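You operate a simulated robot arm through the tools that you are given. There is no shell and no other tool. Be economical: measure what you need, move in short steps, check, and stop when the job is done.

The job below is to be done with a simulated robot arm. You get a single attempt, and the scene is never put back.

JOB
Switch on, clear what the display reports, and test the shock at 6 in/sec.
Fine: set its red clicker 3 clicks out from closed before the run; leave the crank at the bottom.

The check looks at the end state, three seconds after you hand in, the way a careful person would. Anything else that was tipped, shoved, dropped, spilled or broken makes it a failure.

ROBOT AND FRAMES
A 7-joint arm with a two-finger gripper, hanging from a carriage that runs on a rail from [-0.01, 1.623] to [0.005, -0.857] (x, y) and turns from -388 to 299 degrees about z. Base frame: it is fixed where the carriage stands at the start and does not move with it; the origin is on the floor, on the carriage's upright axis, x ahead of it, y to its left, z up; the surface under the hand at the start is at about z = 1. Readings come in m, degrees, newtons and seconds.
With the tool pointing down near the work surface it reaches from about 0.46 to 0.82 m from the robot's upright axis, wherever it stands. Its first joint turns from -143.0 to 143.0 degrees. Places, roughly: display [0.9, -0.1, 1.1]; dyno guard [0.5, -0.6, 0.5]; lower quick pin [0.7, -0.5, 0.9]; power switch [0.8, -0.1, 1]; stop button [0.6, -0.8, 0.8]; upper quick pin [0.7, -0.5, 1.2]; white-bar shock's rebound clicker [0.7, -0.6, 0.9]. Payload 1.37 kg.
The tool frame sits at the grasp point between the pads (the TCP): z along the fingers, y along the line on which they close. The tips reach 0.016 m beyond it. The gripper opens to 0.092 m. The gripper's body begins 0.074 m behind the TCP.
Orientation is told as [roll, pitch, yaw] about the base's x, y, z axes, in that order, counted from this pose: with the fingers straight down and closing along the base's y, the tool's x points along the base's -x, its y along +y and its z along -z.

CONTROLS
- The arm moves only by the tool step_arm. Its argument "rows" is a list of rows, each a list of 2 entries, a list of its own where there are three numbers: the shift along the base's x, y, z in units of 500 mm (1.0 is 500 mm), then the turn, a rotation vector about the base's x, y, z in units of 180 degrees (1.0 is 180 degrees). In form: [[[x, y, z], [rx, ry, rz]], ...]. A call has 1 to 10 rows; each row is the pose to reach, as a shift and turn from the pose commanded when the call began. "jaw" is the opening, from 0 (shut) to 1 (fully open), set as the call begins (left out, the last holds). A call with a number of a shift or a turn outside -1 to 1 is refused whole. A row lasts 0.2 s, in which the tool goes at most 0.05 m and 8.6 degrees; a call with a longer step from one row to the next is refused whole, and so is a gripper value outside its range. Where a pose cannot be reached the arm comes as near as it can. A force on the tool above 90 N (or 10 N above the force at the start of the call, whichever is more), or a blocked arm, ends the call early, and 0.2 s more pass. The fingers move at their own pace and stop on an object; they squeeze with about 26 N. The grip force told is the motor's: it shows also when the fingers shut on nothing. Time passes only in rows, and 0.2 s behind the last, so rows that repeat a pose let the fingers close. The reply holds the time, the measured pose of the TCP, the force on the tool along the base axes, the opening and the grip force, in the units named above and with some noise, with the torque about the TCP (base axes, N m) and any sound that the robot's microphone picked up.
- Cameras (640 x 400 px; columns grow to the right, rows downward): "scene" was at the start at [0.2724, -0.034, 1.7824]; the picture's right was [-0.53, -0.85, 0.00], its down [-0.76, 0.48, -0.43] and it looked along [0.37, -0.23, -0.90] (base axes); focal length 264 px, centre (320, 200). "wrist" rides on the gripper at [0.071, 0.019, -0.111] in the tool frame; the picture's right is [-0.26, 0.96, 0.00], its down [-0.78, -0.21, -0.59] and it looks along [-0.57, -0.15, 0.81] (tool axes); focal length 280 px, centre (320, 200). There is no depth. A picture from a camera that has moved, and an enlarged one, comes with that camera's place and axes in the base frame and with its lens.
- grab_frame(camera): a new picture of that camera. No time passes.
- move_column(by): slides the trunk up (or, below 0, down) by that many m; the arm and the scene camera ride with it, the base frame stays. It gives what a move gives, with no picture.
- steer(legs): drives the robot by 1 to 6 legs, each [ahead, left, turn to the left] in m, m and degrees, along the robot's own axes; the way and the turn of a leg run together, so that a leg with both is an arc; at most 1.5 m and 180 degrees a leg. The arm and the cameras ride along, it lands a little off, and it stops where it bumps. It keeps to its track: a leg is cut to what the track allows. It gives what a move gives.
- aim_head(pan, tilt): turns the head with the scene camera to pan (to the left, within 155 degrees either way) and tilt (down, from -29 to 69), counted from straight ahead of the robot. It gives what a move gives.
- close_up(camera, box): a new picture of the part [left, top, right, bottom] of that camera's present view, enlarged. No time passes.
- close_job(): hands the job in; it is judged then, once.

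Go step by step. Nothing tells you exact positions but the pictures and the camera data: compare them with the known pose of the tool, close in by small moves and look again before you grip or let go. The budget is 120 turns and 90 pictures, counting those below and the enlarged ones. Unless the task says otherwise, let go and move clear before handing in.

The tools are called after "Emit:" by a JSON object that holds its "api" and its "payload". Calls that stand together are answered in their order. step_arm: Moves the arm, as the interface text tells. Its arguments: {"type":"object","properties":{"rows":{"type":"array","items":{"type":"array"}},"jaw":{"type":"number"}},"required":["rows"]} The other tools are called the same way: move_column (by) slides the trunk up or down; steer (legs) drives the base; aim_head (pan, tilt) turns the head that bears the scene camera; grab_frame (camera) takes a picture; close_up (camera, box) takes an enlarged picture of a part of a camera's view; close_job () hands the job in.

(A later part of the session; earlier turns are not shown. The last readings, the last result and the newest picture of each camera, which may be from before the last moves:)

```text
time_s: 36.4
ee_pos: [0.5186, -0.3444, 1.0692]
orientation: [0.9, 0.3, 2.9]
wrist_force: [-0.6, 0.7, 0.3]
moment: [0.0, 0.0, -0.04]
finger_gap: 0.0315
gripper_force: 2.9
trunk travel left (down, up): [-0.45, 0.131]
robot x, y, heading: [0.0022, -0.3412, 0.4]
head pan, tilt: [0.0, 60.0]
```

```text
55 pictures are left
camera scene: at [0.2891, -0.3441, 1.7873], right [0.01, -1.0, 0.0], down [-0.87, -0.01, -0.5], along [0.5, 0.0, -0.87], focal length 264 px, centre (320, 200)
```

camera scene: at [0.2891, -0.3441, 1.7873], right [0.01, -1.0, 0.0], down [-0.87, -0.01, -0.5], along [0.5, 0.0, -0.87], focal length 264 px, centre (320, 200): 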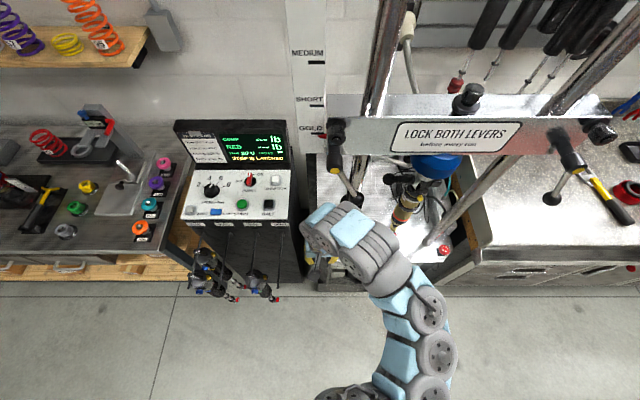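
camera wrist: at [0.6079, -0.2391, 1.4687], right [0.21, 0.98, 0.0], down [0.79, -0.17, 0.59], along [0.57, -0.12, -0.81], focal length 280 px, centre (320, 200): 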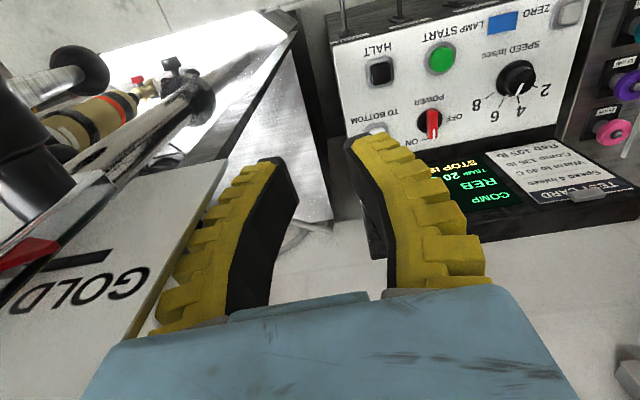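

The arm is now clear in front of the dyno. I'll retract slightly more and drive to the stop button.

Emit:
{"api": "step_arm", "payload": {"rows": [[[-0.05, 0, -0.04], [0, 0, -0.008]], [[-0.1, 0, -0.08], [0, 0, -0.016]]]}}

Emit:
{"api": "steer", "payload": {"legs": [[0, -0.46, 0]]}}

Emit:
{"api": "aim_head", "payload": {"pan": 10, "tilt": 55}}

Emit:
{"api": "grab_frame", "payload": {"camera": "scene"}}

Emit:
{"api": "grab_frame", "payload": {"camera": "wrist"}}

```text
time_s: 37.0
ee_pos: [0.468, -0.3444, 1.0291]
orientation: [0.9, 0.3, 0.1]
wrist_force: [1.0, 0.1, -0.7]
moment: [-0.04, 0.02, -0.01]
finger_gap: 0.031
gripper_force: 2.1
trunk travel left (down, up): [-0.45, 0.131]
robot x, y, heading: [0.0013, -0.3432, 0.5]
head pan, tilt: [0.0, 60.0]
```

```text
time_s: 39.8
ee_pos: [0.4707, -0.8023, 1.0292]
orientation: [0.9, 0.2, 0.2]
wrist_force: [-0.2, -0.5, -0.5]
moment: [0.02, 0.0, 0.01]
finger_gap: 0.0313
gripper_force: 3.0
trunk travel left (down, up): [-0.45, 0.131]
robot x, y, heading: [0.0058, -0.8059, 0.5]
head pan, tilt: [0.0, 60.0]
```

```text
time_s: 40.5
ee_pos: [0.4715, -0.8033, 1.029]
orientation: [1.0, 0.3, 0.2]
wrist_force: [0.0, -0.5, 0.4]
moment: [0.01, 0.01, 0.02]
finger_gap: 0.0312
gripper_force: 2.4
trunk travel left (down, up): [-0.45, 0.131]
robot x, y, heading: [0.0062, -0.8041, 0.5]
head pan, tilt: [10.0, 55.0]
```

```text
54 pictures are left
camera scene: at [0.2963, -0.7899, 1.7933], right [0.18, -0.98, 0.0], down [-0.81, -0.15, -0.57], along [0.56, 0.1, -0.82], focal length 264 px, centre (320, 200)
```

scene: 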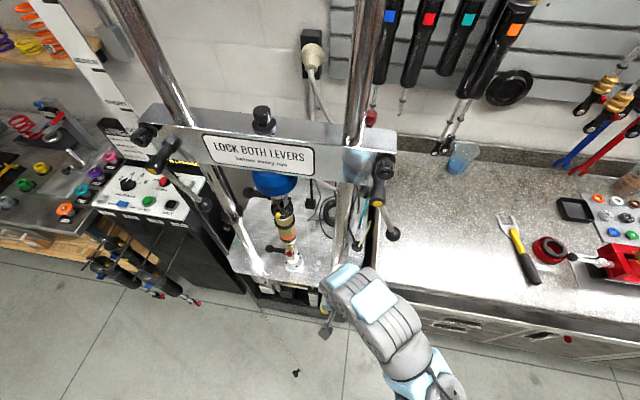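

```text
53 pictures are left
camera wrist: at [0.4003, -0.7863, 1.1408], right [0.26, 0.97, 0.01], down [0.78, -0.22, 0.58], along [0.57, -0.14, -0.81], focal length 280 px, centre (320, 200)
```

wrist: 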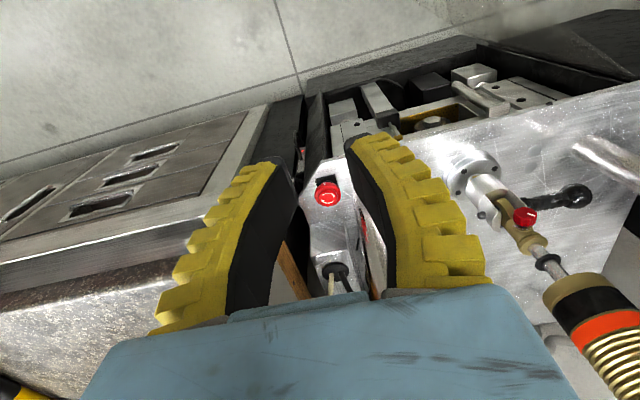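

Emit:
{"api": "close_up", "payload": {"camera": "wrist", "box": [290, 160, 370, 210]}}

Emit:
{"api": "close_up", "payload": {"camera": "wrist", "box": [400, 60, 640, 260]}}

Emit:
{"api": "close_up", "payload": {"camera": "scene", "box": [200, 100, 420, 300]}}

```text
8.00 times, centred on (330, 185) of wrist
camera zoom: at [0.4003, -0.7863, 1.1408], right [0.26, 0.97, 0.01], down [0.78, -0.22, 0.58], along [0.57, -0.14, -0.81], focal length 2243 px, centre (240, 320)
```

zoom: 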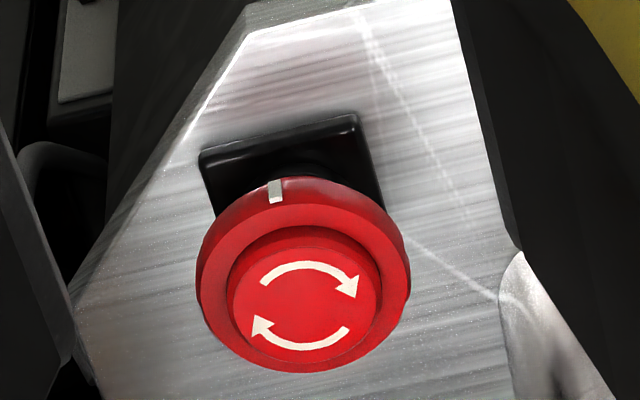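

```text
2.00 times, centred on (520, 160) of wrist
camera zoom: at [0.4003, -0.7863, 1.1408], right [0.26, 0.97, 0.01], down [0.78, -0.22, 0.58], along [0.57, -0.14, -0.81], focal length 561 px, centre (-80, 280)
```

zoom: 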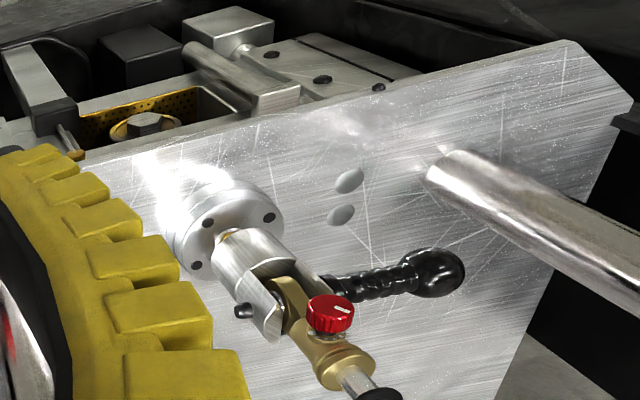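

```text
2.00 times, centred on (310, 200) of scene
camera zoom: at [0.2963, -0.7899, 1.7933], right [0.18, -0.98, 0.0], down [-0.81, -0.15, -0.57], along [0.56, 0.1, -0.82], focal length 529 px, centre (340, 200)
```

zoom: 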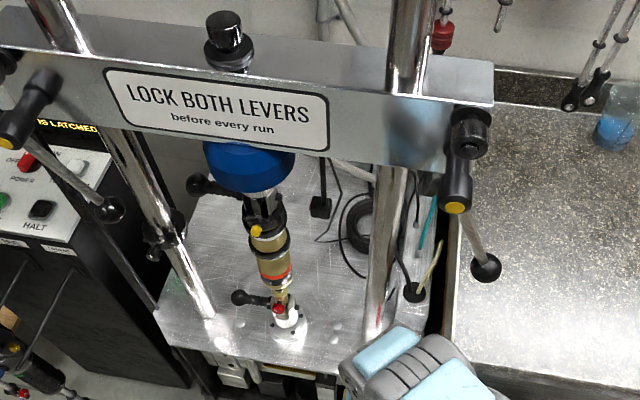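

The stop button is a twist-clockwise release mushroom near [0.62, -0.83, 0.80], close to the bench's edge. I'll move above it with a safe yaw and look from closer.

Emit:
{"api": "step_arm", "payload": {"rows": [[[0.07, -0.01, -0.02], [0, 0, 0]], [[0.14, -0.03, -0.04], [0, 0, 0]], [[0.2, -0.05, -0.08], [0, 0, 0]], [[0.24, -0.05, -0.13], [0, 0, 0]], [[0.24, -0.05, -0.13], [0, 0, 0]]], "jaw": 0.62}}

Emit:
{"api": "grab_frame", "payload": {"camera": "wrist"}}

Emit:
{"api": "grab_frame", "payload": {"camera": "scene"}}

```text
time_s: 41.7
ee_pos: [0.5903, -0.8277, 0.9647]
orientation: [0.9, 0.3, 0.2]
wrist_force: [-0.6, 0.4, -0.1]
moment: [-0.03, 0.0, -0.01]
finger_gap: 0.0598
gripper_force: 1.9
trunk travel left (down, up): [-0.45, 0.131]
robot x, y, heading: [0.0039, -0.8068, 0.7]
head pan, tilt: [10.0, 55.0]
```

```text
49 pictures are left
camera wrist: at [0.5199, -0.8109, 1.0762], right [0.26, 0.97, 0.01], down [0.78, -0.22, 0.58], along [0.56, -0.14, -0.81], focal length 280 px, centre (320, 200)
```

wrist: 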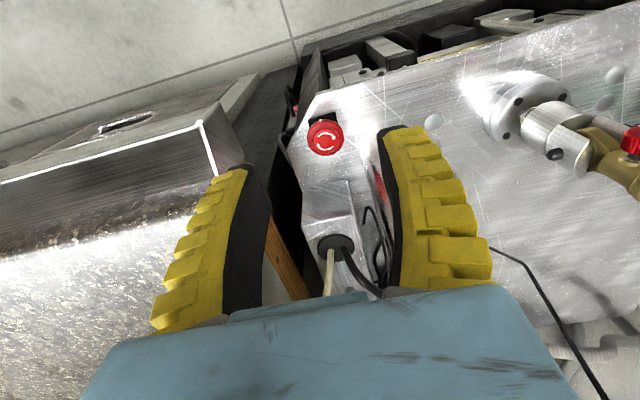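

```text
48 pictures are left
camera scene: at [0.2963, -0.7898, 1.7933], right [0.18, -0.98, 0.0], down [-0.81, -0.15, -0.57], along [0.56, 0.1, -0.82], focal length 264 px, centre (320, 200)
```

scene: 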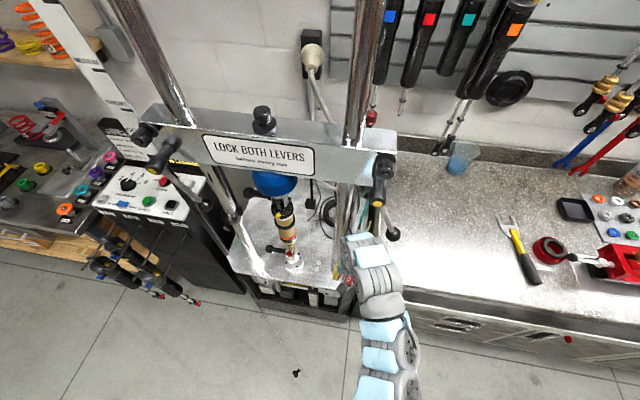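

Emit:
{"api": "step_arm", "payload": {"rows": [[[0.02, 0, -0.02], [0, 0, 0.044]], [[0.05, -0.01, -0.04], [0, 0, 0.088]], [[0.08, -0.01, -0.08], [0, 0, 0.132]], [[0.1, -0.012, -0.12], [0, 0, 0.176]], [[0.1, -0.012, -0.18], [0, 0, 0.222]], [[0.1, -0.012, -0.18], [0, 0, 0.222]]]}}

Emit:
{"api": "grab_frame", "payload": {"camera": "wrist"}}

```text
time_s: 43.1
ee_pos: [0.64, -0.8331, 0.8726]
orientation: [0.9, 0.3, 40.2]
wrist_force: [0.3, -1.1, 0.5]
moment: [0.02, -0.01, 0.03]
finger_gap: 0.0596
gripper_force: 1.8
trunk travel left (down, up): [-0.45, 0.131]
robot x, y, heading: [0.001, -0.8011, 0.6]
head pan, tilt: [10.0, 55.0]
```

```text
47 pictures are left
camera wrist: at [0.5746, -0.8665, 0.9845], right [-0.42, 0.91, 0.01], down [0.74, 0.34, 0.58], along [0.52, 0.26, -0.81], focal length 280 px, centre (320, 200)
```

wrist: 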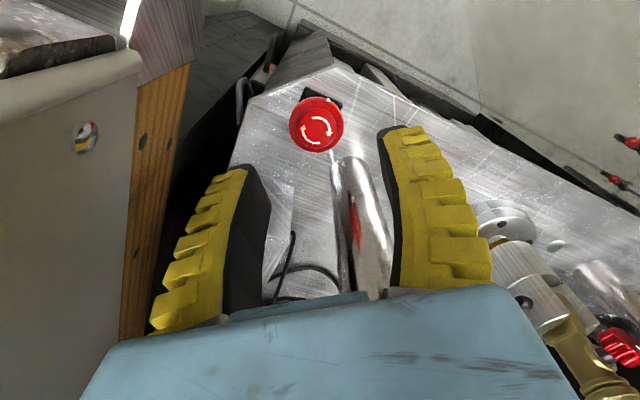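

The button centre is at [0.642, -0.834, 0.785]; a post stands close at [0.67, -0.79], so I'll grip at yaw 55° and twist clockwise to about 10°.

Emit:
{"api": "step_arm", "payload": {"rows": [[[0.004, -0.002, -0.03], [0, 0, 0.042]], [[0.004, -0.002, -0.08], [0, 0, 0.083]], [[0.004, -0.002, -0.13], [0, 0, 0.083]], [[0.004, -0.002, -0.165], [0, 0, 0.083]], [[0.004, -0.002, -0.165], [0, 0, 0.083]]]}}

Emit:
{"api": "grab_frame", "payload": {"camera": "wrist"}}

```text
time_s: 44.3
ee_pos: [0.643, -0.8348, 0.7904]
orientation: [0.7, 0.2, 55.1]
wrist_force: [0.2, 0.5, 0.2]
moment: [0.02, -0.03, 0.02]
finger_gap: 0.0597
gripper_force: 2.7
trunk travel left (down, up): [-0.45, 0.131]
robot x, y, heading: [0.0034, -0.8062, 0.5]
head pan, tilt: [10.0, 55.0]
```

```text
46 pictures are left
camera wrist: at [0.5883, -0.8846, 0.9029], right [-0.64, 0.77, 0.01], down [0.63, 0.52, 0.58], along [0.44, 0.38, -0.81], focal length 280 px, centre (320, 200)
```

wrist: 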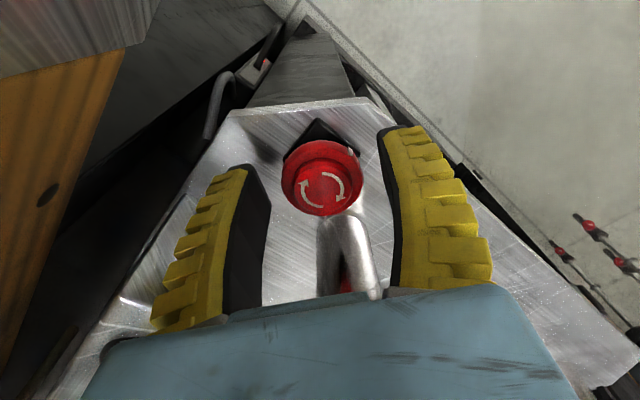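

Emit:
{"api": "step_arm", "payload": {"rows": [[[0, 0, -0.006], [0, 0, 0]], [[0, 0, -0.006], [0, 0, 0]], [[0, 0, -0.006], [0, 0, 0]]], "jaw": 0}}

Emit:
{"api": "step_arm", "payload": {"rows": [[[0, 0, 0], [0, 0, -0.045]], [[0, 0, 0], [0, 0, -0.09]], [[0, 0, 0], [0, 0, -0.135]], [[0, 0, 0], [0, 0, -0.18]], [[0, 0, 0], [0, 0, -0.225]], [[0, 0, 0], [0, 0, -0.25]]]}}

Emit:
{"api": "grab_frame", "payload": {"camera": "wrist"}}

Emit:
{"api": "close_up", "payload": {"camera": "scene", "box": [80, 110, 220, 220]}}

```text
time_s: 45.1
ee_pos: [0.6434, -0.8353, 0.7877]
orientation: [0.9, 0.3, 55.1]
wrist_force: [-6.6, 2.6, 14.6]
moment: [0.14, -0.02, 0.02]
finger_gap: 0.0361
gripper_force: 28.1
trunk travel left (down, up): [-0.45, 0.131]
robot x, y, heading: [0.0029, -0.8049, 0.5]
head pan, tilt: [10.0, 55.0]
```

```text
time_s: 46.5
ee_pos: [0.644, -0.8338, 0.7897]
orientation: [0.9, 0.0, 9.9]
wrist_force: [0.0, 4.7, 7.8]
moment: [-0.13, -0.07, 0.02]
finger_gap: 0.0332
gripper_force: 27.8
trunk travel left (down, up): [-0.45, 0.131]
robot x, y, heading: [0.0017, -0.8042, 0.6]
head pan, tilt: [10.0, 55.0]
```

```text
45 pictures are left
camera wrist: at [0.5714, -0.8293, 0.9009], right [0.09, 1.0, 0.01], down [0.81, -0.08, 0.58], along [0.58, -0.04, -0.81], focal length 280 px, centre (320, 200)
```

wrist: 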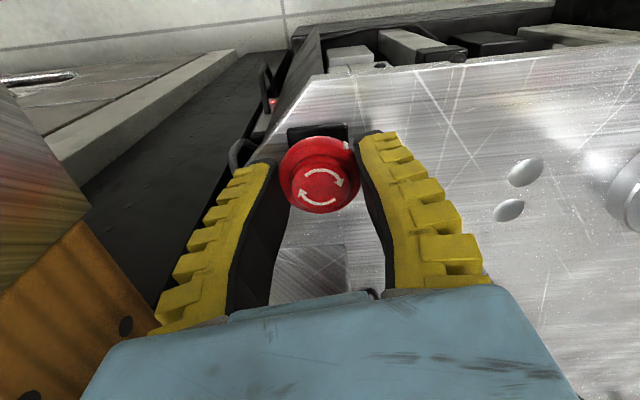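

```text
3.64 times, centred on (150, 165) of scene
camera zoom: at [0.2965, -0.7894, 1.7935], right [0.18, -0.98, 0.0], down [-0.81, -0.15, -0.57], along [0.56, 0.1, -0.82], focal length 962 px, centre (938, 327)
```

zoom: 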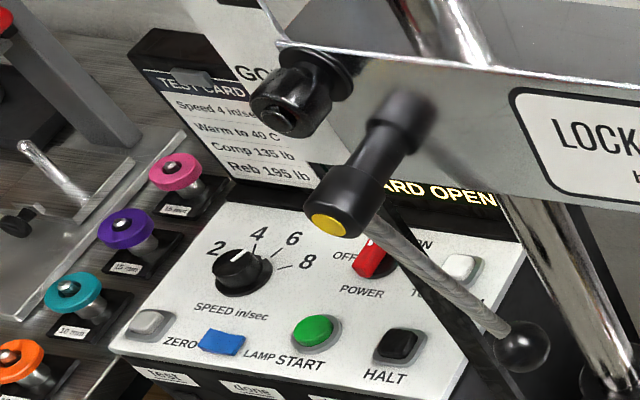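

The stop is released; the display now says "GUARD OPEN". I'll let go, back out, and look for the guard.

Emit:
{"api": "step_arm", "payload": {"rows": [[[0, 0, 0], [0, 0, 0]], [[0, 0, 0], [0, 0, 0]], [[0, 0, 0.08], [0, 0, 0]], [[0, 0, 0.16], [0, 0, 0]], [[-0.05, 0, 0.24], [0, 0, 0]], [[-0.12, 0, 0.3], [0, 0, 0]], [[-0.2, 0, 0.36], [0, 0, 0]], [[-0.28, 0, 0.41], [0, 0, 0]], [[-0.34, 0, 0.46], [0, 0, 0]]], "jaw": 0.6}}

Emit:
{"api": "steer", "payload": {"legs": [[0, 0.5, 0]]}}

Emit:
{"api": "aim_head", "payload": {"pan": -35, "tilt": 55}}

Emit:
{"api": "grab_frame", "payload": {"camera": "scene"}}

Emit:
{"api": "grab_frame", "payload": {"camera": "wrist"}}

```text
time_s: 48.5
ee_pos: [0.4729, -0.8342, 1.0188]
orientation: [0.9, 0.4, 10.2]
wrist_force: [0.2, 0.7, 0.0]
moment: [-0.03, 0.03, 0.04]
finger_gap: 0.0578
gripper_force: 1.8
trunk travel left (down, up): [-0.45, 0.131]
robot x, y, heading: [0.0064, -0.7988, 0.5]
head pan, tilt: [10.0, 55.0]
```

```text
time_s: 51.4
ee_pos: [0.4701, -0.3401, 1.0184]
orientation: [0.9, 0.4, 10.0]
wrist_force: [-0.9, -0.4, -0.9]
moment: [0.03, 0.01, 0.02]
finger_gap: 0.058
gripper_force: 2.0
trunk travel left (down, up): [-0.45, 0.131]
robot x, y, heading: [0.0008, -0.3089, 0.6]
head pan, tilt: [10.0, 55.0]
```

```text
time_s: 52.5
ee_pos: [0.4712, -0.3402, 1.0189]
orientation: [0.9, 0.3, 10.0]
wrist_force: [0.3, 0.1, 0.3]
moment: [0.01, 0.01, 0.01]
finger_gap: 0.058
gripper_force: 2.0
trunk travel left (down, up): [-0.45, 0.131]
robot x, y, heading: [0.0033, -0.3069, 0.5]
head pan, tilt: [-35.0, 55.0]
```

```text
43 pictures are left
camera scene: at [0.2816, -0.3498, 1.7933], right [-0.57, -0.82, 0.0], down [-0.67, 0.47, -0.57], along [0.47, -0.33, -0.82], focal length 264 px, centre (320, 200)
```

scene: 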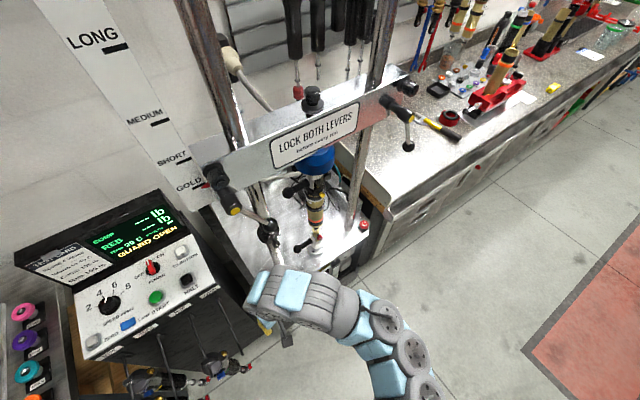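

```text
42 pictures are left
camera wrist: at [0.3977, -0.3366, 1.1303], right [0.09, 1.0, 0.01], down [0.81, -0.08, 0.58], along [0.58, -0.04, -0.81], focal length 280 px, centre (320, 200)
```

wrist: 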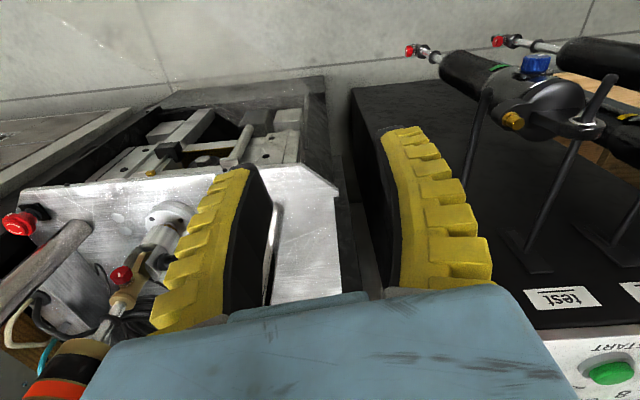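

The guard is low on the dyno's front. I'll go to its right side, lower the trunk and look at it.

Emit:
{"api": "steer", "payload": {"legs": [[0, -0.5, 0]]}}

Emit:
{"api": "move_column", "payload": {"by": -0.3}}

Emit:
{"api": "aim_head", "payload": {"pan": 35, "tilt": 60}}

Emit:
{"api": "grab_frame", "payload": {"camera": "scene"}}

Emit:
{"api": "grab_frame", "payload": {"camera": "wrist"}}

```text
time_s: 55.5
ee_pos: [0.4744, -0.8453, 1.0192]
orientation: [0.9, 0.3, 10.3]
wrist_force: [-0.1, -0.2, 0.7]
moment: [-0.01, -0.01, -0.01]
finger_gap: 0.0577
gripper_force: 2.1
trunk travel left (down, up): [-0.45, 0.131]
robot x, y, heading: [0.0058, -0.8172, 0.8]
head pan, tilt: [-35.0, 55.0]
```

```text
time_s: 58.5
ee_pos: [0.473, -0.8448, 0.719]
orientation: [0.9, 0.3, 10.4]
wrist_force: [0.2, -0.1, 0.3]
moment: [0.0, 0.01, 0.02]
finger_gap: 0.0579
gripper_force: 2.0
trunk travel left (down, up): [-0.15, 0.431]
robot x, y, heading: [0.0064, -0.8195, 0.7]
head pan, tilt: [-35.0, 55.0]
```

```text
time_s: 59.9
ee_pos: [0.4737, -0.8448, 0.7194]
orientation: [0.8, 0.3, 10.3]
wrist_force: [-0.4, 0.0, -0.1]
moment: [-0.02, -0.02, -0.02]
finger_gap: 0.0579
gripper_force: 2.0
trunk travel left (down, up): [-0.15, 0.431]
robot x, y, heading: [0.0018, -0.8165, 0.5]
head pan, tilt: [35.0, 60.0]
```

```text
41 pictures are left
camera scene: at [0.2796, -0.7763, 1.4873], right [0.58, -0.81, 0.0], down [-0.7, -0.5, -0.5], along [0.41, 0.29, -0.87], focal length 264 px, centre (320, 200)
```

scene: 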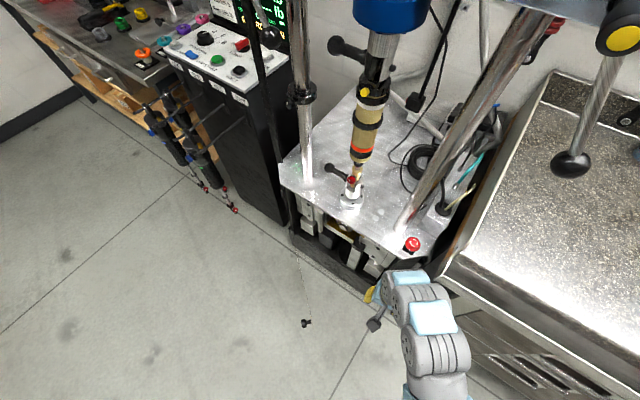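

```text
40 pictures are left
camera wrist: at [0.4011, -0.8418, 0.8303], right [0.09, 1.0, 0.01], down [0.81, -0.08, 0.58], along [0.58, -0.04, -0.81], focal length 280 px, centre (320, 200)
```

wrist: 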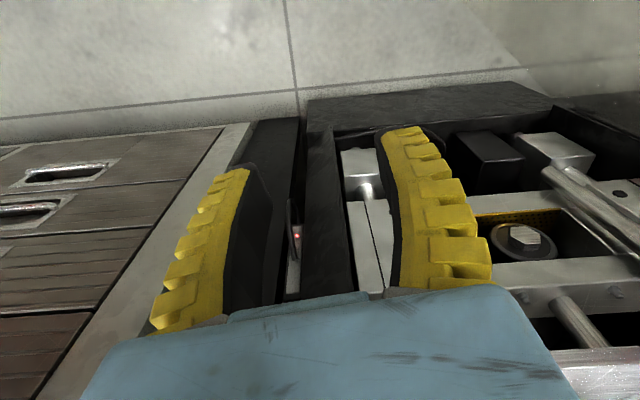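

There may be a transparent guard door with a small black handle. Zooming in.

Emit:
{"api": "close_up", "payload": {"camera": "scene", "box": [220, 180, 420, 360]}}

Emit:
{"api": "aim_head", "payload": {"pan": 50, "tilt": 40}}

Emit:
{"api": "grab_frame", "payload": {"camera": "scene"}}

```text
2.22 times, centred on (320, 270) of scene
camera zoom: at [0.2796, -0.7763, 1.4873], right [0.58, -0.81, 0.0], down [-0.7, -0.5, -0.5], along [0.41, 0.29, -0.87], focal length 588 px, centre (320, 44)
```

zoom: 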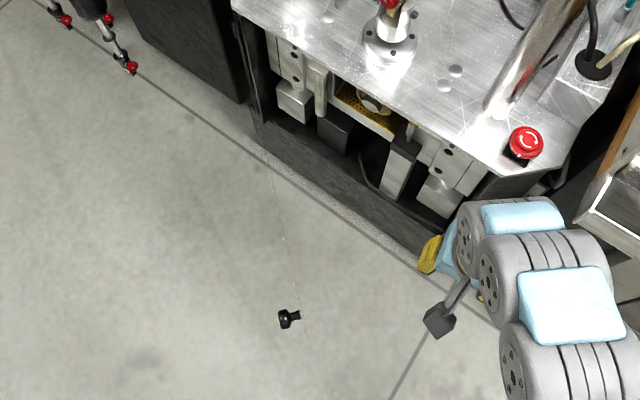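

```text
time_s: 60.8
ee_pos: [0.4749, -0.845, 0.7185]
orientation: [0.9, 0.3, 10.3]
wrist_force: [0.3, -0.6, 0.1]
moment: [0.03, -0.02, 0.0]
finger_gap: 0.0577
gripper_force: 2.0
trunk travel left (down, up): [-0.15, 0.431]
robot x, y, heading: [0.0041, -0.8133, 0.7]
head pan, tilt: [50.0, 40.0]
```

```text
38 pictures are left
camera scene: at [0.2793, -0.7495, 1.5139], right [0.77, -0.63, 0.0], down [-0.41, -0.5, -0.77], along [0.49, 0.59, -0.64], focal length 264 px, centre (320, 200)
```

scene: 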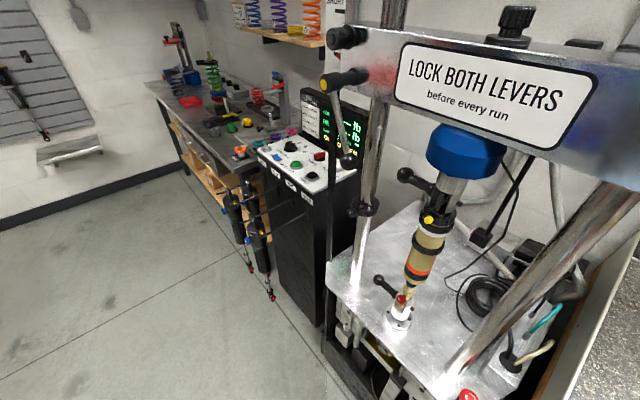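

The guard is a clear door hinged at about [0.6, -0.4], swung open, with its free edge near [0.32, -0.73]. I'll raise up, drive left, place the closed fingers on its outer side and then lower.

Emit:
{"api": "move_column", "payload": {"by": 0.3}}

Emit:
{"api": "steer", "payload": {"legs": [[0, 0.5, 0]]}}

Emit:
{"api": "step_arm", "payload": {"rows": [[[-0.02, -0.06, 0], [0, 0, -0.02]], [[-0.05, -0.13, 0], [0, 0, -0.04]], [[-0.08, -0.2, 0], [0, 0, -0.06]], [[-0.11, -0.26, 0], [0, 0, -0.06]], [[-0.13, -0.3, 0], [0, 0, -0.06]]], "jaw": 0}}

Emit:
{"api": "aim_head", "payload": {"pan": -35, "tilt": 65}}

Emit:
{"api": "grab_frame", "payload": {"camera": "scene"}}

```text
time_s: 63.8
ee_pos: [0.474, -0.8455, 1.0177]
orientation: [0.9, 0.3, 10.3]
wrist_force: [0.3, -1.1, -0.4]
moment: [0.0, 0.0, 0.0]
finger_gap: 0.0579
gripper_force: 1.4
trunk travel left (down, up): [-0.45, 0.131]
robot x, y, heading: [0.0033, -0.8177, 0.7]
head pan, tilt: [50.0, 40.0]
```

```text
time_s: 66.7
ee_pos: [0.4705, -0.3446, 1.0183]
orientation: [0.9, 0.3, 10.9]
wrist_force: [0.3, 0.5, 0.4]
moment: [-0.02, -0.03, -0.01]
finger_gap: 0.0577
gripper_force: 2.0
trunk travel left (down, up): [-0.45, 0.131]
robot x, y, heading: [0.0018, -0.322, 1.4]
head pan, tilt: [50.0, 40.0]
```

```text
time_s: 67.9
ee_pos: [0.4042, -0.4943, 1.0189]
orientation: [0.8, 0.3, 0.0]
wrist_force: [-0.4, -1.1, -0.2]
moment: [0.0, 0.01, -0.01]
finger_gap: 0.0002
gripper_force: 25.7
trunk travel left (down, up): [-0.45, 0.131]
robot x, y, heading: [0.0022, -0.3201, 1.1]
head pan, tilt: [50.0, 40.0]
```

```text
time_s: 69.5
ee_pos: [0.4045, -0.4939, 1.019]
orientation: [1.0, 0.3, 0.1]
wrist_force: [0.4, 0.2, -0.1]
moment: [0.0, 0.05, 0.0]
finger_gap: 0.0
gripper_force: 26.2
trunk travel left (down, up): [-0.45, 0.131]
robot x, y, heading: [0.0058, -0.3178, 1.1]
head pan, tilt: [-35.0, 65.0]
```

```text
37 pictures are left
camera scene: at [0.2728, -0.3496, 1.7817], right [-0.56, -0.83, 0.0], down [-0.75, 0.5, -0.42], along [0.35, -0.23, -0.91], focal length 264 px, centre (320, 200)
```

scene: 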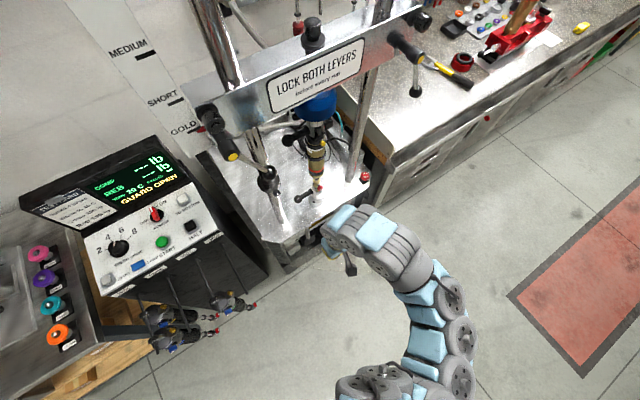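

Emit:
{"api": "move_column", "payload": {"by": -0.4}}

Emit:
{"api": "step_arm", "payload": {"rows": [[[0.03, -0.05, 0], [0, 0, 0]], [[0.06, -0.1, 0], [0, 0, 0]], [[0.1, -0.15, 0], [0, 0, 0]], [[0.14, -0.2, 0], [0, 0, 0]], [[0.18, -0.24, 0], [0, 0, 0]], [[0.22, -0.28, 0], [0, 0, 0]], [[0.25, -0.31, 0], [0, 0, 0]]]}}

Emit:
{"api": "grab_frame", "payload": {"camera": "scene"}}

Emit:
{"api": "grab_frame", "payload": {"camera": "wrist"}}

```text
time_s: 73.3
ee_pos: [0.4044, -0.493, 0.6183]
orientation: [0.9, 0.3, -0.1]
wrist_force: [-0.2, -0.7, 0.2]
moment: [0.01, -0.01, -0.04]
finger_gap: 0.0001
gripper_force: 25.8
trunk travel left (down, up): [-0.05, 0.531]
robot x, y, heading: [0.0007, -0.3179, 1.1]
head pan, tilt: [-35.0, 65.0]
```

```text
time_s: 74.9
ee_pos: [0.5301, -0.6495, 0.6182]
orientation: [1.0, 0.4, 0.0]
wrist_force: [-0.2, -0.2, -0.4]
moment: [-0.01, -0.02, 0.02]
finger_gap: 0.0001
gripper_force: 25.6
trunk travel left (down, up): [-0.05, 0.531]
robot x, y, heading: [0.0014, -0.3225, 1.5]
head pan, tilt: [-35.0, 65.0]
```

```text
36 pictures are left
camera scene: at [0.273, -0.3498, 1.3818], right [-0.56, -0.83, 0.0], down [-0.75, 0.5, -0.42], along [0.35, -0.24, -0.91], focal length 264 px, centre (320, 200)
```

scene: 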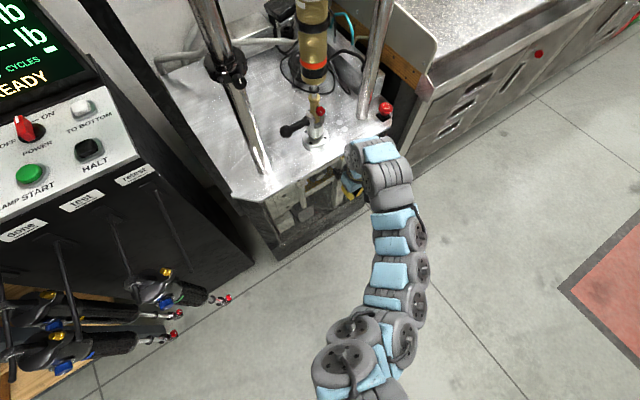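

```text
35 pictures are left
camera wrist: at [0.4597, -0.6325, 0.7294], right [0.26, 0.96, 0.01], down [0.78, -0.22, 0.58], along [0.56, -0.14, -0.81], focal length 280 px, centre (320, 200)
```

wrist: 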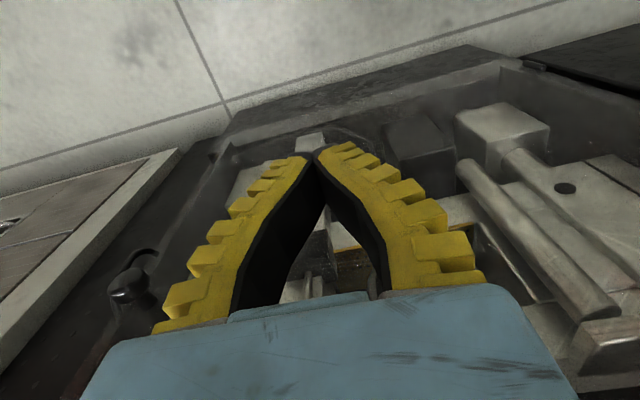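

The guard is shut and the display reads READY. Now I'll look closely at the clicker, pins and levers.

Emit:
{"api": "close_up", "payload": {"camera": "scene", "box": [270, 80, 370, 160]}}

Emit:
{"api": "step_arm", "payload": {"rows": [[[-0.06, 0.03, 0], [0, 0, 0]], [[-0.12, 0.06, 0], [0, 0, 0]], [[-0.15, 0.1, 0.03], [0, 0, 0]]]}}

Emit:
{"api": "aim_head", "payload": {"pan": -40, "tilt": 35}}

Emit:
{"api": "grab_frame", "payload": {"camera": "scene"}}

```text
5.00 times, centred on (320, 120) of scene
camera zoom: at [0.273, -0.3498, 1.3818], right [-0.56, -0.83, 0.0], down [-0.75, 0.5, -0.42], along [0.35, -0.24, -0.91], focal length 1322 px, centre (320, 600)
```

zoom: 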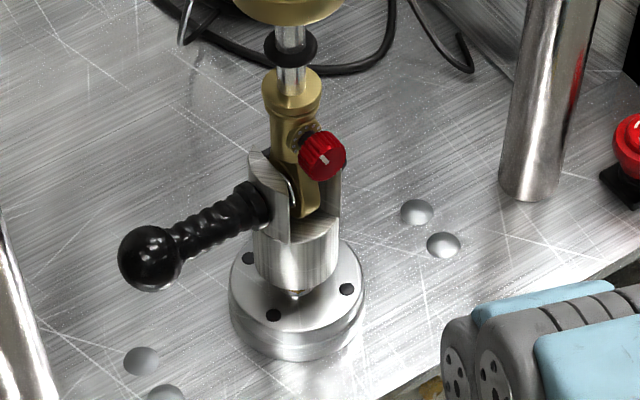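

```text
time_s: 75.7
ee_pos: [0.4556, -0.5975, 0.6331]
orientation: [0.9, 0.3, 0.1]
wrist_force: [-0.3, 0.1, 0.2]
moment: [0.0, 0.0, 0.0]
finger_gap: 0.0
gripper_force: 25.6
trunk travel left (down, up): [-0.05, 0.531]
robot x, y, heading: [0.0036, -0.3202, 1.3]
head pan, tilt: [-35.0, 65.0]
```

```text
time_s: 76.7
ee_pos: [0.456, -0.599, 0.6329]
orientation: [0.9, 0.3, 0.0]
wrist_force: [-0.2, 0.5, 0.7]
moment: [-0.01, -0.01, 0.0]
finger_gap: 0.0002
gripper_force: 25.8
trunk travel left (down, up): [-0.05, 0.531]
robot x, y, heading: [0.0026, -0.317, 1.3]
head pan, tilt: [-40.0, 35.0]
```

```text
33 pictures are left
camera scene: at [0.2909, -0.371, 1.4215], right [-0.63, -0.78, 0.0], down [-0.45, 0.36, -0.82], along [0.64, -0.51, -0.57], focal length 264 px, centre (320, 200)
```

scene: 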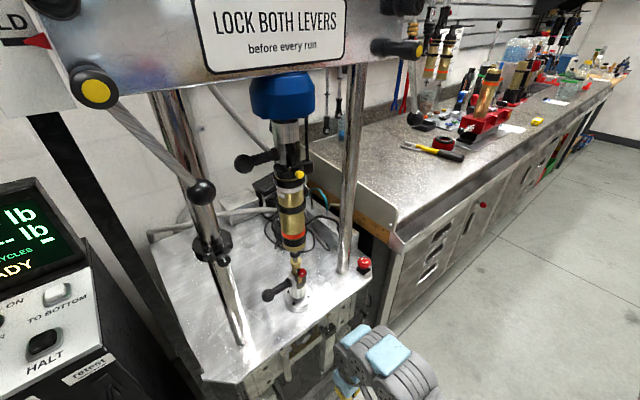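

Both quick pins are seated and the levers hang the same way. The clicker faces the robot at about [0.65, -0.61, 0.90]; I'll drive in front of it and bring the tool horizontal.

Emit:
{"api": "move_column", "payload": {"by": 0.2}}

Emit:
{"api": "steer", "payload": {"legs": [[0, -0.29, -1.3]]}}

Emit:
{"api": "step_arm", "payload": {"rows": [[[0, 0.06, 0], [0, -0.02, 0]], [[0.02, 0.14, 0.02], [0, -0.06, 0]], [[0.05, 0.22, 0.04], [0, -0.1, 0]], [[0.09, 0.3, 0.06], [0, -0.145, 0]], [[0.13, 0.37, 0.08], [0, -0.19, 0]], [[0.17, 0.44, 0.1], [0, -0.235, 0]], [[0.21, 0.5, 0.11], [0, -0.28, 0]], [[0.24, 0.53, 0.12], [0, -0.325, 0]], [[0.26, 0.54, 0.13], [0, -0.37, 0]], [[0.28, 0.54, 0.14], [0, -0.415, 0]]], "jaw": 0.5}}

Emit:
{"api": "grab_frame", "payload": {"camera": "wrist"}}

```text
time_s: 78.8
ee_pos: [0.4547, -0.5987, 0.8329]
orientation: [0.9, 0.3, 0.1]
wrist_force: [0.3, 0.0, -0.6]
moment: [-0.02, -0.01, -0.02]
finger_gap: 0.0001
gripper_force: 26.1
trunk travel left (down, up): [-0.25, 0.331]
robot x, y, heading: [0.0039, -0.3179, 1.2]
head pan, tilt: [-40.0, 35.0]
```

```text
time_s: 80.8
ee_pos: [0.4486, -0.9045, 0.8325]
orientation: [0.9, 0.2, -1.7]
wrist_force: [-0.5, 0.9, -0.2]
moment: [0.0, -0.01, 0.0]
finger_gap: 0.0002
gripper_force: 26.7
trunk travel left (down, up): [-0.25, 0.331]
robot x, y, heading: [0.006, -0.6126, -0.1]
head pan, tilt: [-40.0, 35.0]
```

```text
time_s: 83.0
ee_pos: [0.5865, -0.6324, 0.9013]
orientation: [6.6, -74.4, -5.9]
wrist_force: [-0.5, 0.9, 0.0]
moment: [0.02, 0.0, -0.04]
finger_gap: 0.049
gripper_force: 2.3
out of reach, approached as far as the arm can: row 4, 5, 6, 7, 8, 9
trunk travel left (down, up): [-0.25, 0.331]
robot x, y, heading: [0.007, -0.6127, -0.6]
head pan, tilt: [-40.0, 35.0]
```

```text
32 pictures are left
camera wrist: at [0.4597, -0.6144, 0.8637], right [0.06, 0.96, 0.28], down [-0.36, -0.24, 0.9], along [0.93, -0.16, 0.33], focal length 280 px, centre (320, 200)
```

wrist: 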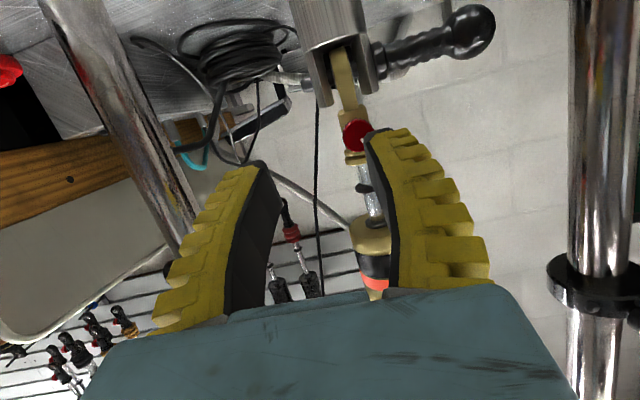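

The approach works: the clicker is at about [0.65, -0.611, 0.893]. I'll level the tool and align with it.

Emit:
{"api": "step_arm", "payload": {"rows": [[[0.02, 0.02, -0.006], [0, -0.043, 0]], [[0.05, 0.043, -0.017], [0, -0.086, 0]], [[0.05, 0.043, -0.017], [0, -0.086, 0]]], "jaw": 0.45}}

Emit:
{"api": "grab_frame", "payload": {"camera": "wrist"}}

```text
time_s: 83.8
ee_pos: [0.6123, -0.6131, 0.8957]
orientation: [91.9, -88.3, -90.9]
wrist_force: [0.0, -0.1, 0.5]
moment: [-0.02, -0.03, -0.02]
finger_gap: 0.0446
gripper_force: 2.2
trunk travel left (down, up): [-0.25, 0.331]
robot x, y, heading: [0.0039, -0.6112, -0.6]
head pan, tilt: [-40.0, 35.0]
```

```text
31 pictures are left
camera wrist: at [0.5014, -0.5946, 0.825], right [-0.02, 0.96, 0.29], down [-0.59, -0.24, 0.77], along [0.81, -0.16, 0.56], focal length 280 px, centre (320, 200)
```

wrist: 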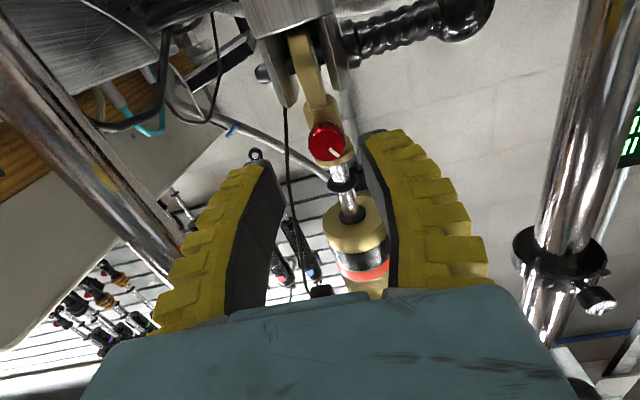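

Emit:
{"api": "step_arm", "payload": {"rows": [[[0.03, 0.006, -0.005], [0, 0, 0]], [[0.055, 0.006, -0.005], [0, 0, 0]], [[0.075, 0.006, -0.005], [0, 0, 0]], [[0.075, 0.006, -0.005], [0, 0, 0]]]}}

Emit:
{"api": "grab_frame", "payload": {"camera": "wrist"}}

```text
time_s: 84.8
ee_pos: [0.6518, -0.6097, 0.8916]
orientation: [87.7, -88.4, -86.7]
wrist_force: [-0.5, 0.2, 0.4]
moment: [0.03, -0.03, -0.06]
finger_gap: 0.0444
gripper_force: 2.0
trunk travel left (down, up): [-0.25, 0.331]
robot x, y, heading: [0.0077, -0.6122, -0.5]
head pan, tilt: [-40.0, 35.0]
```

```text
30 pictures are left
camera wrist: at [0.5399, -0.5917, 0.822], right [-0.01, 0.96, 0.29], down [-0.58, -0.24, 0.77], along [0.81, -0.16, 0.56], focal length 280 px, centre (320, 200)
```

wrist: 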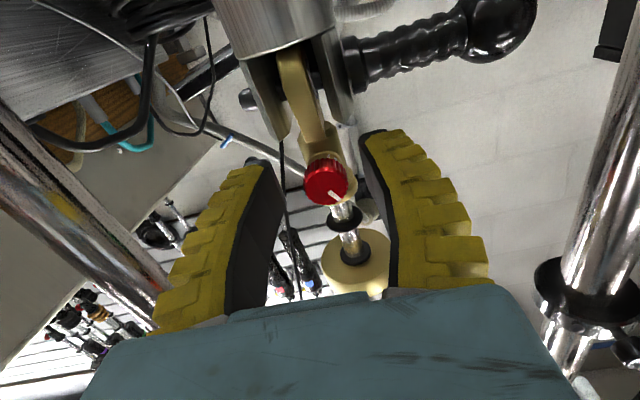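

Aligned. I'll grip the clicker and turn it clockwise (closing) in small steps while listening for clicks.

Emit:
{"api": "step_arm", "payload": {"rows": [[[0, 0, 0], [0, 0, 0]], [[0, 0, 0], [0, 0, 0]]], "jaw": 0}}

Emit:
{"api": "step_arm", "payload": {"rows": [[[0, 0, 0], [0.03, 0, 0]], [[0, 0, 0], [0.06, 0, 0]], [[0, 0, 0], [0.09, 0, 0]], [[0, 0, 0], [0.12, 0, 0]], [[0, 0, 0], [0.15, 0, 0]], [[0, 0, 0], [0.15, 0, 0]]]}}

Emit:
{"api": "grab_frame", "payload": {"camera": "wrist"}}

```text
time_s: 85.5
ee_pos: [0.652, -0.6108, 0.8912]
orientation: [91.9, -88.3, -91.0]
wrist_force: [-5.1, 0.5, 7.6]
moment: [0.03, -0.35, 0.06]
finger_gap: 0.0146
gripper_force: 26.4
trunk travel left (down, up): [-0.25, 0.331]
robot x, y, heading: [0.006, -0.6114, -0.2]
head pan, tilt: [-40.0, 35.0]
```

```text
time_s: 86.8
ee_pos: [0.6521, -0.6103, 0.8926]
orientation: [90.9, -61.1, -90.0]
wrist_force: [-9.8, 0.6, 18.9]
moment: [0.0, -0.03, 0.03]
finger_gap: 0.0106
gripper_force: 26.0
trunk travel left (down, up): [-0.25, 0.331]
robot x, y, heading: [0.0035, -0.6102, -0.5]
head pan, tilt: [-40.0, 35.0]
```

```text
29 pictures are left
camera wrist: at [0.5394, -0.5615, 0.8394], right [-0.02, 0.72, 0.69], down [-0.59, -0.57, 0.58], along [0.81, -0.4, 0.43], focal length 280 px, centre (320, 200)
```

wrist: 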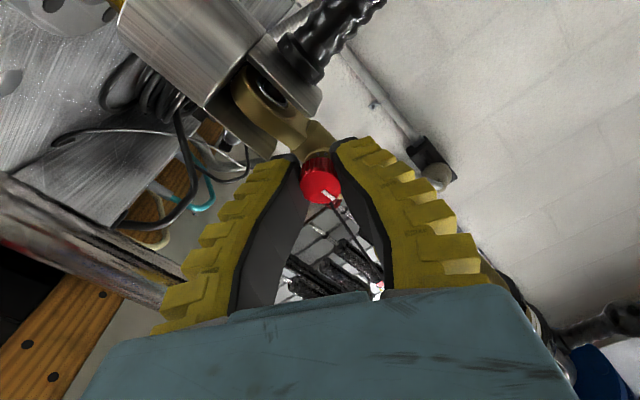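

Emit:
{"api": "step_arm", "payload": {"rows": [[[0, 0, -0.004], [0.04, 0, 0]], [[0, 0, -0.004], [0.08, 0, 0]], [[0, 0, -0.004], [0.12, 0, 0]], [[0, 0, -0.004], [0.16, 0, 0]], [[0, 0, -0.004], [0.2, 0, 0]], [[0, 0, -0.004], [0.24, 0, 0]], [[0, 0, -0.004], [0.24, 0, 0]]]}}

Emit:
{"api": "close_up", "payload": {"camera": "wrist", "box": [240, 110, 400, 230]}}

```text
time_s: 88.5
ee_pos: [0.6523, -0.6102, 0.8933]
orientation: [91.1, -18.0, -90.0]
wrist_force: [-16.6, 5.8, 50.8]
moment: [0.02, -0.44, 0.21]
finger_gap: 0.0148
gripper_force: 26.4
trunk travel left (down, up): [-0.25, 0.331]
robot x, y, heading: [0.0042, -0.609, -0.6]
head pan, tilt: [-40.0, 35.0]
```

```text
3.33 times, centred on (320, 170) of wrist
camera zoom: at [0.5414, -0.5374, 0.8871], right [-0.02, 0.05, 1.0], down [-0.59, -0.81, 0.03], along [0.81, -0.58, 0.04], focal length 935 px, centre (320, 300)
```

zoom: 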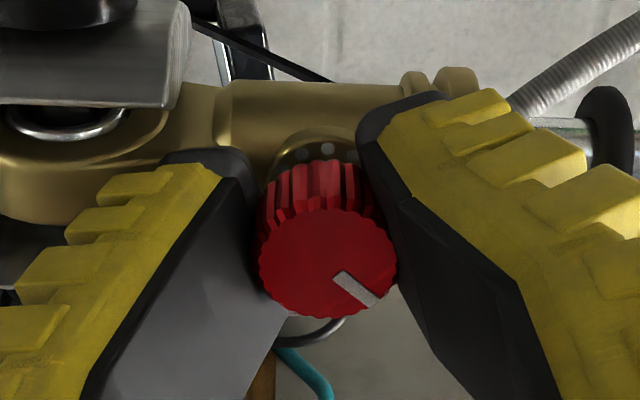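

Emit:
{"api": "step_arm", "payload": {"rows": [[[0, 0, 0.006], [0, 0, 0]], [[0, 0, 0.006], [0, 0, 0]], [[-0.04, 0, 0.006], [0, 0, 0]], [[-0.08, 0, 0.006], [0, 0, 0]]], "jaw": 0.4}}

Emit:
{"api": "close_up", "payload": {"camera": "wrist", "box": [260, 70, 400, 170]}}

```text
time_s: 89.5
ee_pos: [0.6089, -0.611, 0.8926]
orientation: [90.8, -18.0, -89.9]
wrist_force: [0.0, -0.2, 0.2]
moment: [0.0, 0.05, -0.04]
finger_gap: 0.0404
gripper_force: 2.4
trunk travel left (down, up): [-0.25, 0.331]
robot x, y, heading: [0.0052, -0.6135, -0.5]
head pan, tilt: [-40.0, 35.0]
```

```text
4.00 times, centred on (330, 120) of wrist
camera zoom: at [0.4982, -0.5391, 0.887], right [-0.01, 0.05, 1.0], down [-0.58, -0.81, 0.03], along [0.81, -0.58, 0.04], focal length 1122 px, centre (280, 520)
```

zoom: 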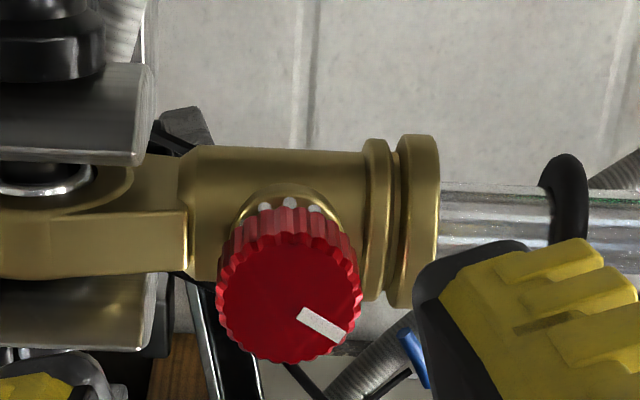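

No click was reported, but the pointer turned about 64° clockwise. I'll regrip and continue clockwise to find the stop.

Emit:
{"api": "step_arm", "payload": {"rows": [[[0.04, 0.0, 0.001], [0, 0, 0]], [[0.08, 0.0, 0.001], [0, 0, 0]], [[0.084, 0.0, 0.001], [0, 0, 0]]]}}

Emit:
{"api": "step_arm", "payload": {"rows": [[[0, 0, 0], [0, 0, 0]], [[0, 0, 0], [0, 0, 0]], [[0, 0, 0], [0.04, 0, 0]], [[0, 0, 0], [0.08, 0, 0]], [[0, 0, 0], [0.12, 0, 0]], [[0, 0, 0], [0.16, 0, 0]], [[0, 0, 0], [0.2, 0, 0]], [[0, 0, 0], [0.2, 0, 0]]], "jaw": 0}}

Emit:
{"api": "close_up", "payload": {"camera": "wrist", "box": [240, 110, 400, 230]}}

```text
time_s: 90.2
ee_pos: [0.6503, -0.6105, 0.8943]
orientation: [90.9, -18.1, -90.0]
wrist_force: [-5.7, -0.6, 1.9]
moment: [-0.09, 0.14, -0.09]
finger_gap: 0.0394
gripper_force: 2.1
trunk travel left (down, up): [-0.25, 0.331]
robot x, y, heading: [0.0054, -0.611, -0.3]
head pan, tilt: [-40.0, 35.0]
```

```text
time_s: 92.0
ee_pos: [0.6527, -0.6094, 0.893]
orientation: [91.0, 18.1, -89.9]
wrist_force: [-5.9, 2.7, 8.4]
moment: [-0.01, 0.24, 0.11]
finger_gap: 0.015
gripper_force: 26.5
trunk travel left (down, up): [-0.25, 0.331]
robot x, y, heading: [0.0041, -0.6103, -0.5]
head pan, tilt: [-40.0, 35.0]
```

```text
3.33 times, centred on (320, 170) of wrist
camera zoom: at [0.5409, -0.5491, 0.9324], right [-0.02, -0.55, 0.84], down [-0.58, -0.67, -0.45], along [0.81, -0.5, -0.31], focal length 935 px, centre (320, 300)
```

zoom: 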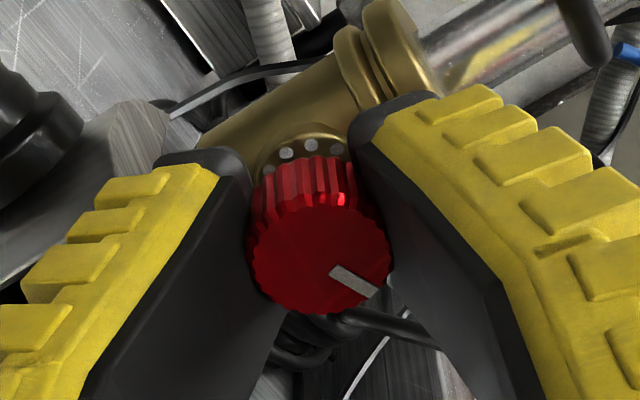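

Emit:
{"api": "step_arm", "payload": {"rows": [[[0, 0, 0], [0.04, 0, 0]], [[0, 0, 0], [0.08, 0, 0]], [[0, 0, 0], [0.12, 0, 0]], [[0, 0, 0], [0.16, 0, 0]], [[0, 0, 0], [0.2, 0, 0]], [[0, 0, 0], [0.24, 0, 0]], [[0, 0, 0], [0.28, 0, 0]], [[0, 0, 0], [0.32, 0, 0]], [[0, 0, 0], [0.36, 0, 0]], [[0, 0, 0], [0.4, 0, 0]]]}}

Emit:
{"api": "close_up", "payload": {"camera": "wrist", "box": [240, 110, 400, 230]}}

```text
time_s: 94.2
ee_pos: [0.6529, -0.609, 0.8935]
orientation: [-176.6, 89.8, 2.5]
wrist_force: [-2.7, 1.5, 5.6]
moment: [-0.11, 0.05, 0.05]
finger_gap: 0.0091
gripper_force: 25.8
trunk travel left (down, up): [-0.25, 0.331]
robot x, y, heading: [0.0045, -0.6109, -0.5]
head pan, tilt: [-40.0, 35.0]
```

```text
3.33 times, centred on (320, 170) of wrist
camera zoom: at [0.5413, -0.6276, 0.9644], right [-0.01, -0.96, -0.26], down [-0.58, 0.22, -0.78], along [0.81, 0.14, -0.57], focal length 935 px, centre (320, 300)
```

zoom: 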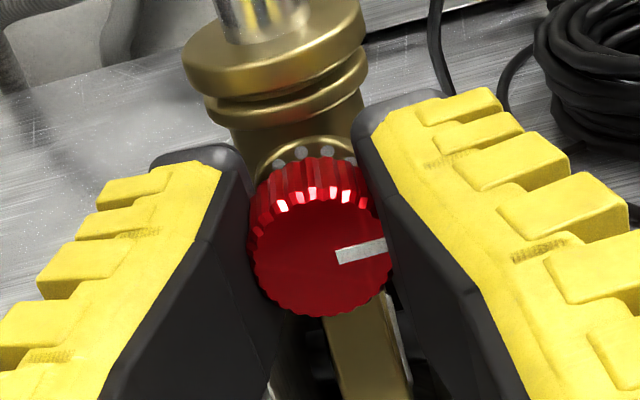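

The clicker slipped at its closed stop with the pointer at 3 o'clock. I'll open the jaws and look at the pointer and dots from straight on.

Emit:
{"api": "step_arm", "payload": {"rows": [[[0, 0, 0], [0, 0, 0]], [[0, 0, 0], [0, 0, 0]], [[-0.04, 0, 0], [0, 0, 0]], [[-0.08, 0, 0], [0, 0, 0]]], "jaw": 0.4}}

Emit:
{"api": "close_up", "payload": {"camera": "wrist", "box": [270, 80, 380, 170]}}

```text
time_s: 95.2
ee_pos: [0.6114, -0.6095, 0.8927]
orientation: [138.3, 89.8, -42.5]
wrist_force: [0.2, -0.9, 0.1]
moment: [-0.02, 0.0, -0.03]
finger_gap: 0.0402
gripper_force: 2.4
trunk travel left (down, up): [-0.25, 0.331]
robot x, y, heading: [0.003, -0.6107, -0.6]
head pan, tilt: [-40.0, 35.0]
```

```text
4.44 times, centred on (325, 125) of wrist
camera zoom: at [0.5007, -0.6284, 0.9632], right [-0.01, -0.97, -0.26], down [-0.58, 0.22, -0.78], along [0.81, 0.14, -0.57], focal length 1246 px, centre (298, 533)
```

zoom: 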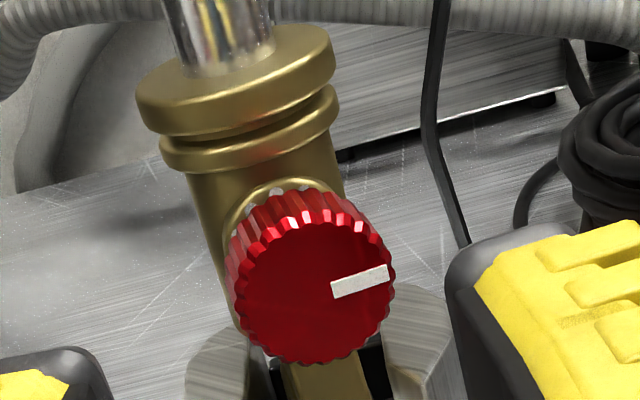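

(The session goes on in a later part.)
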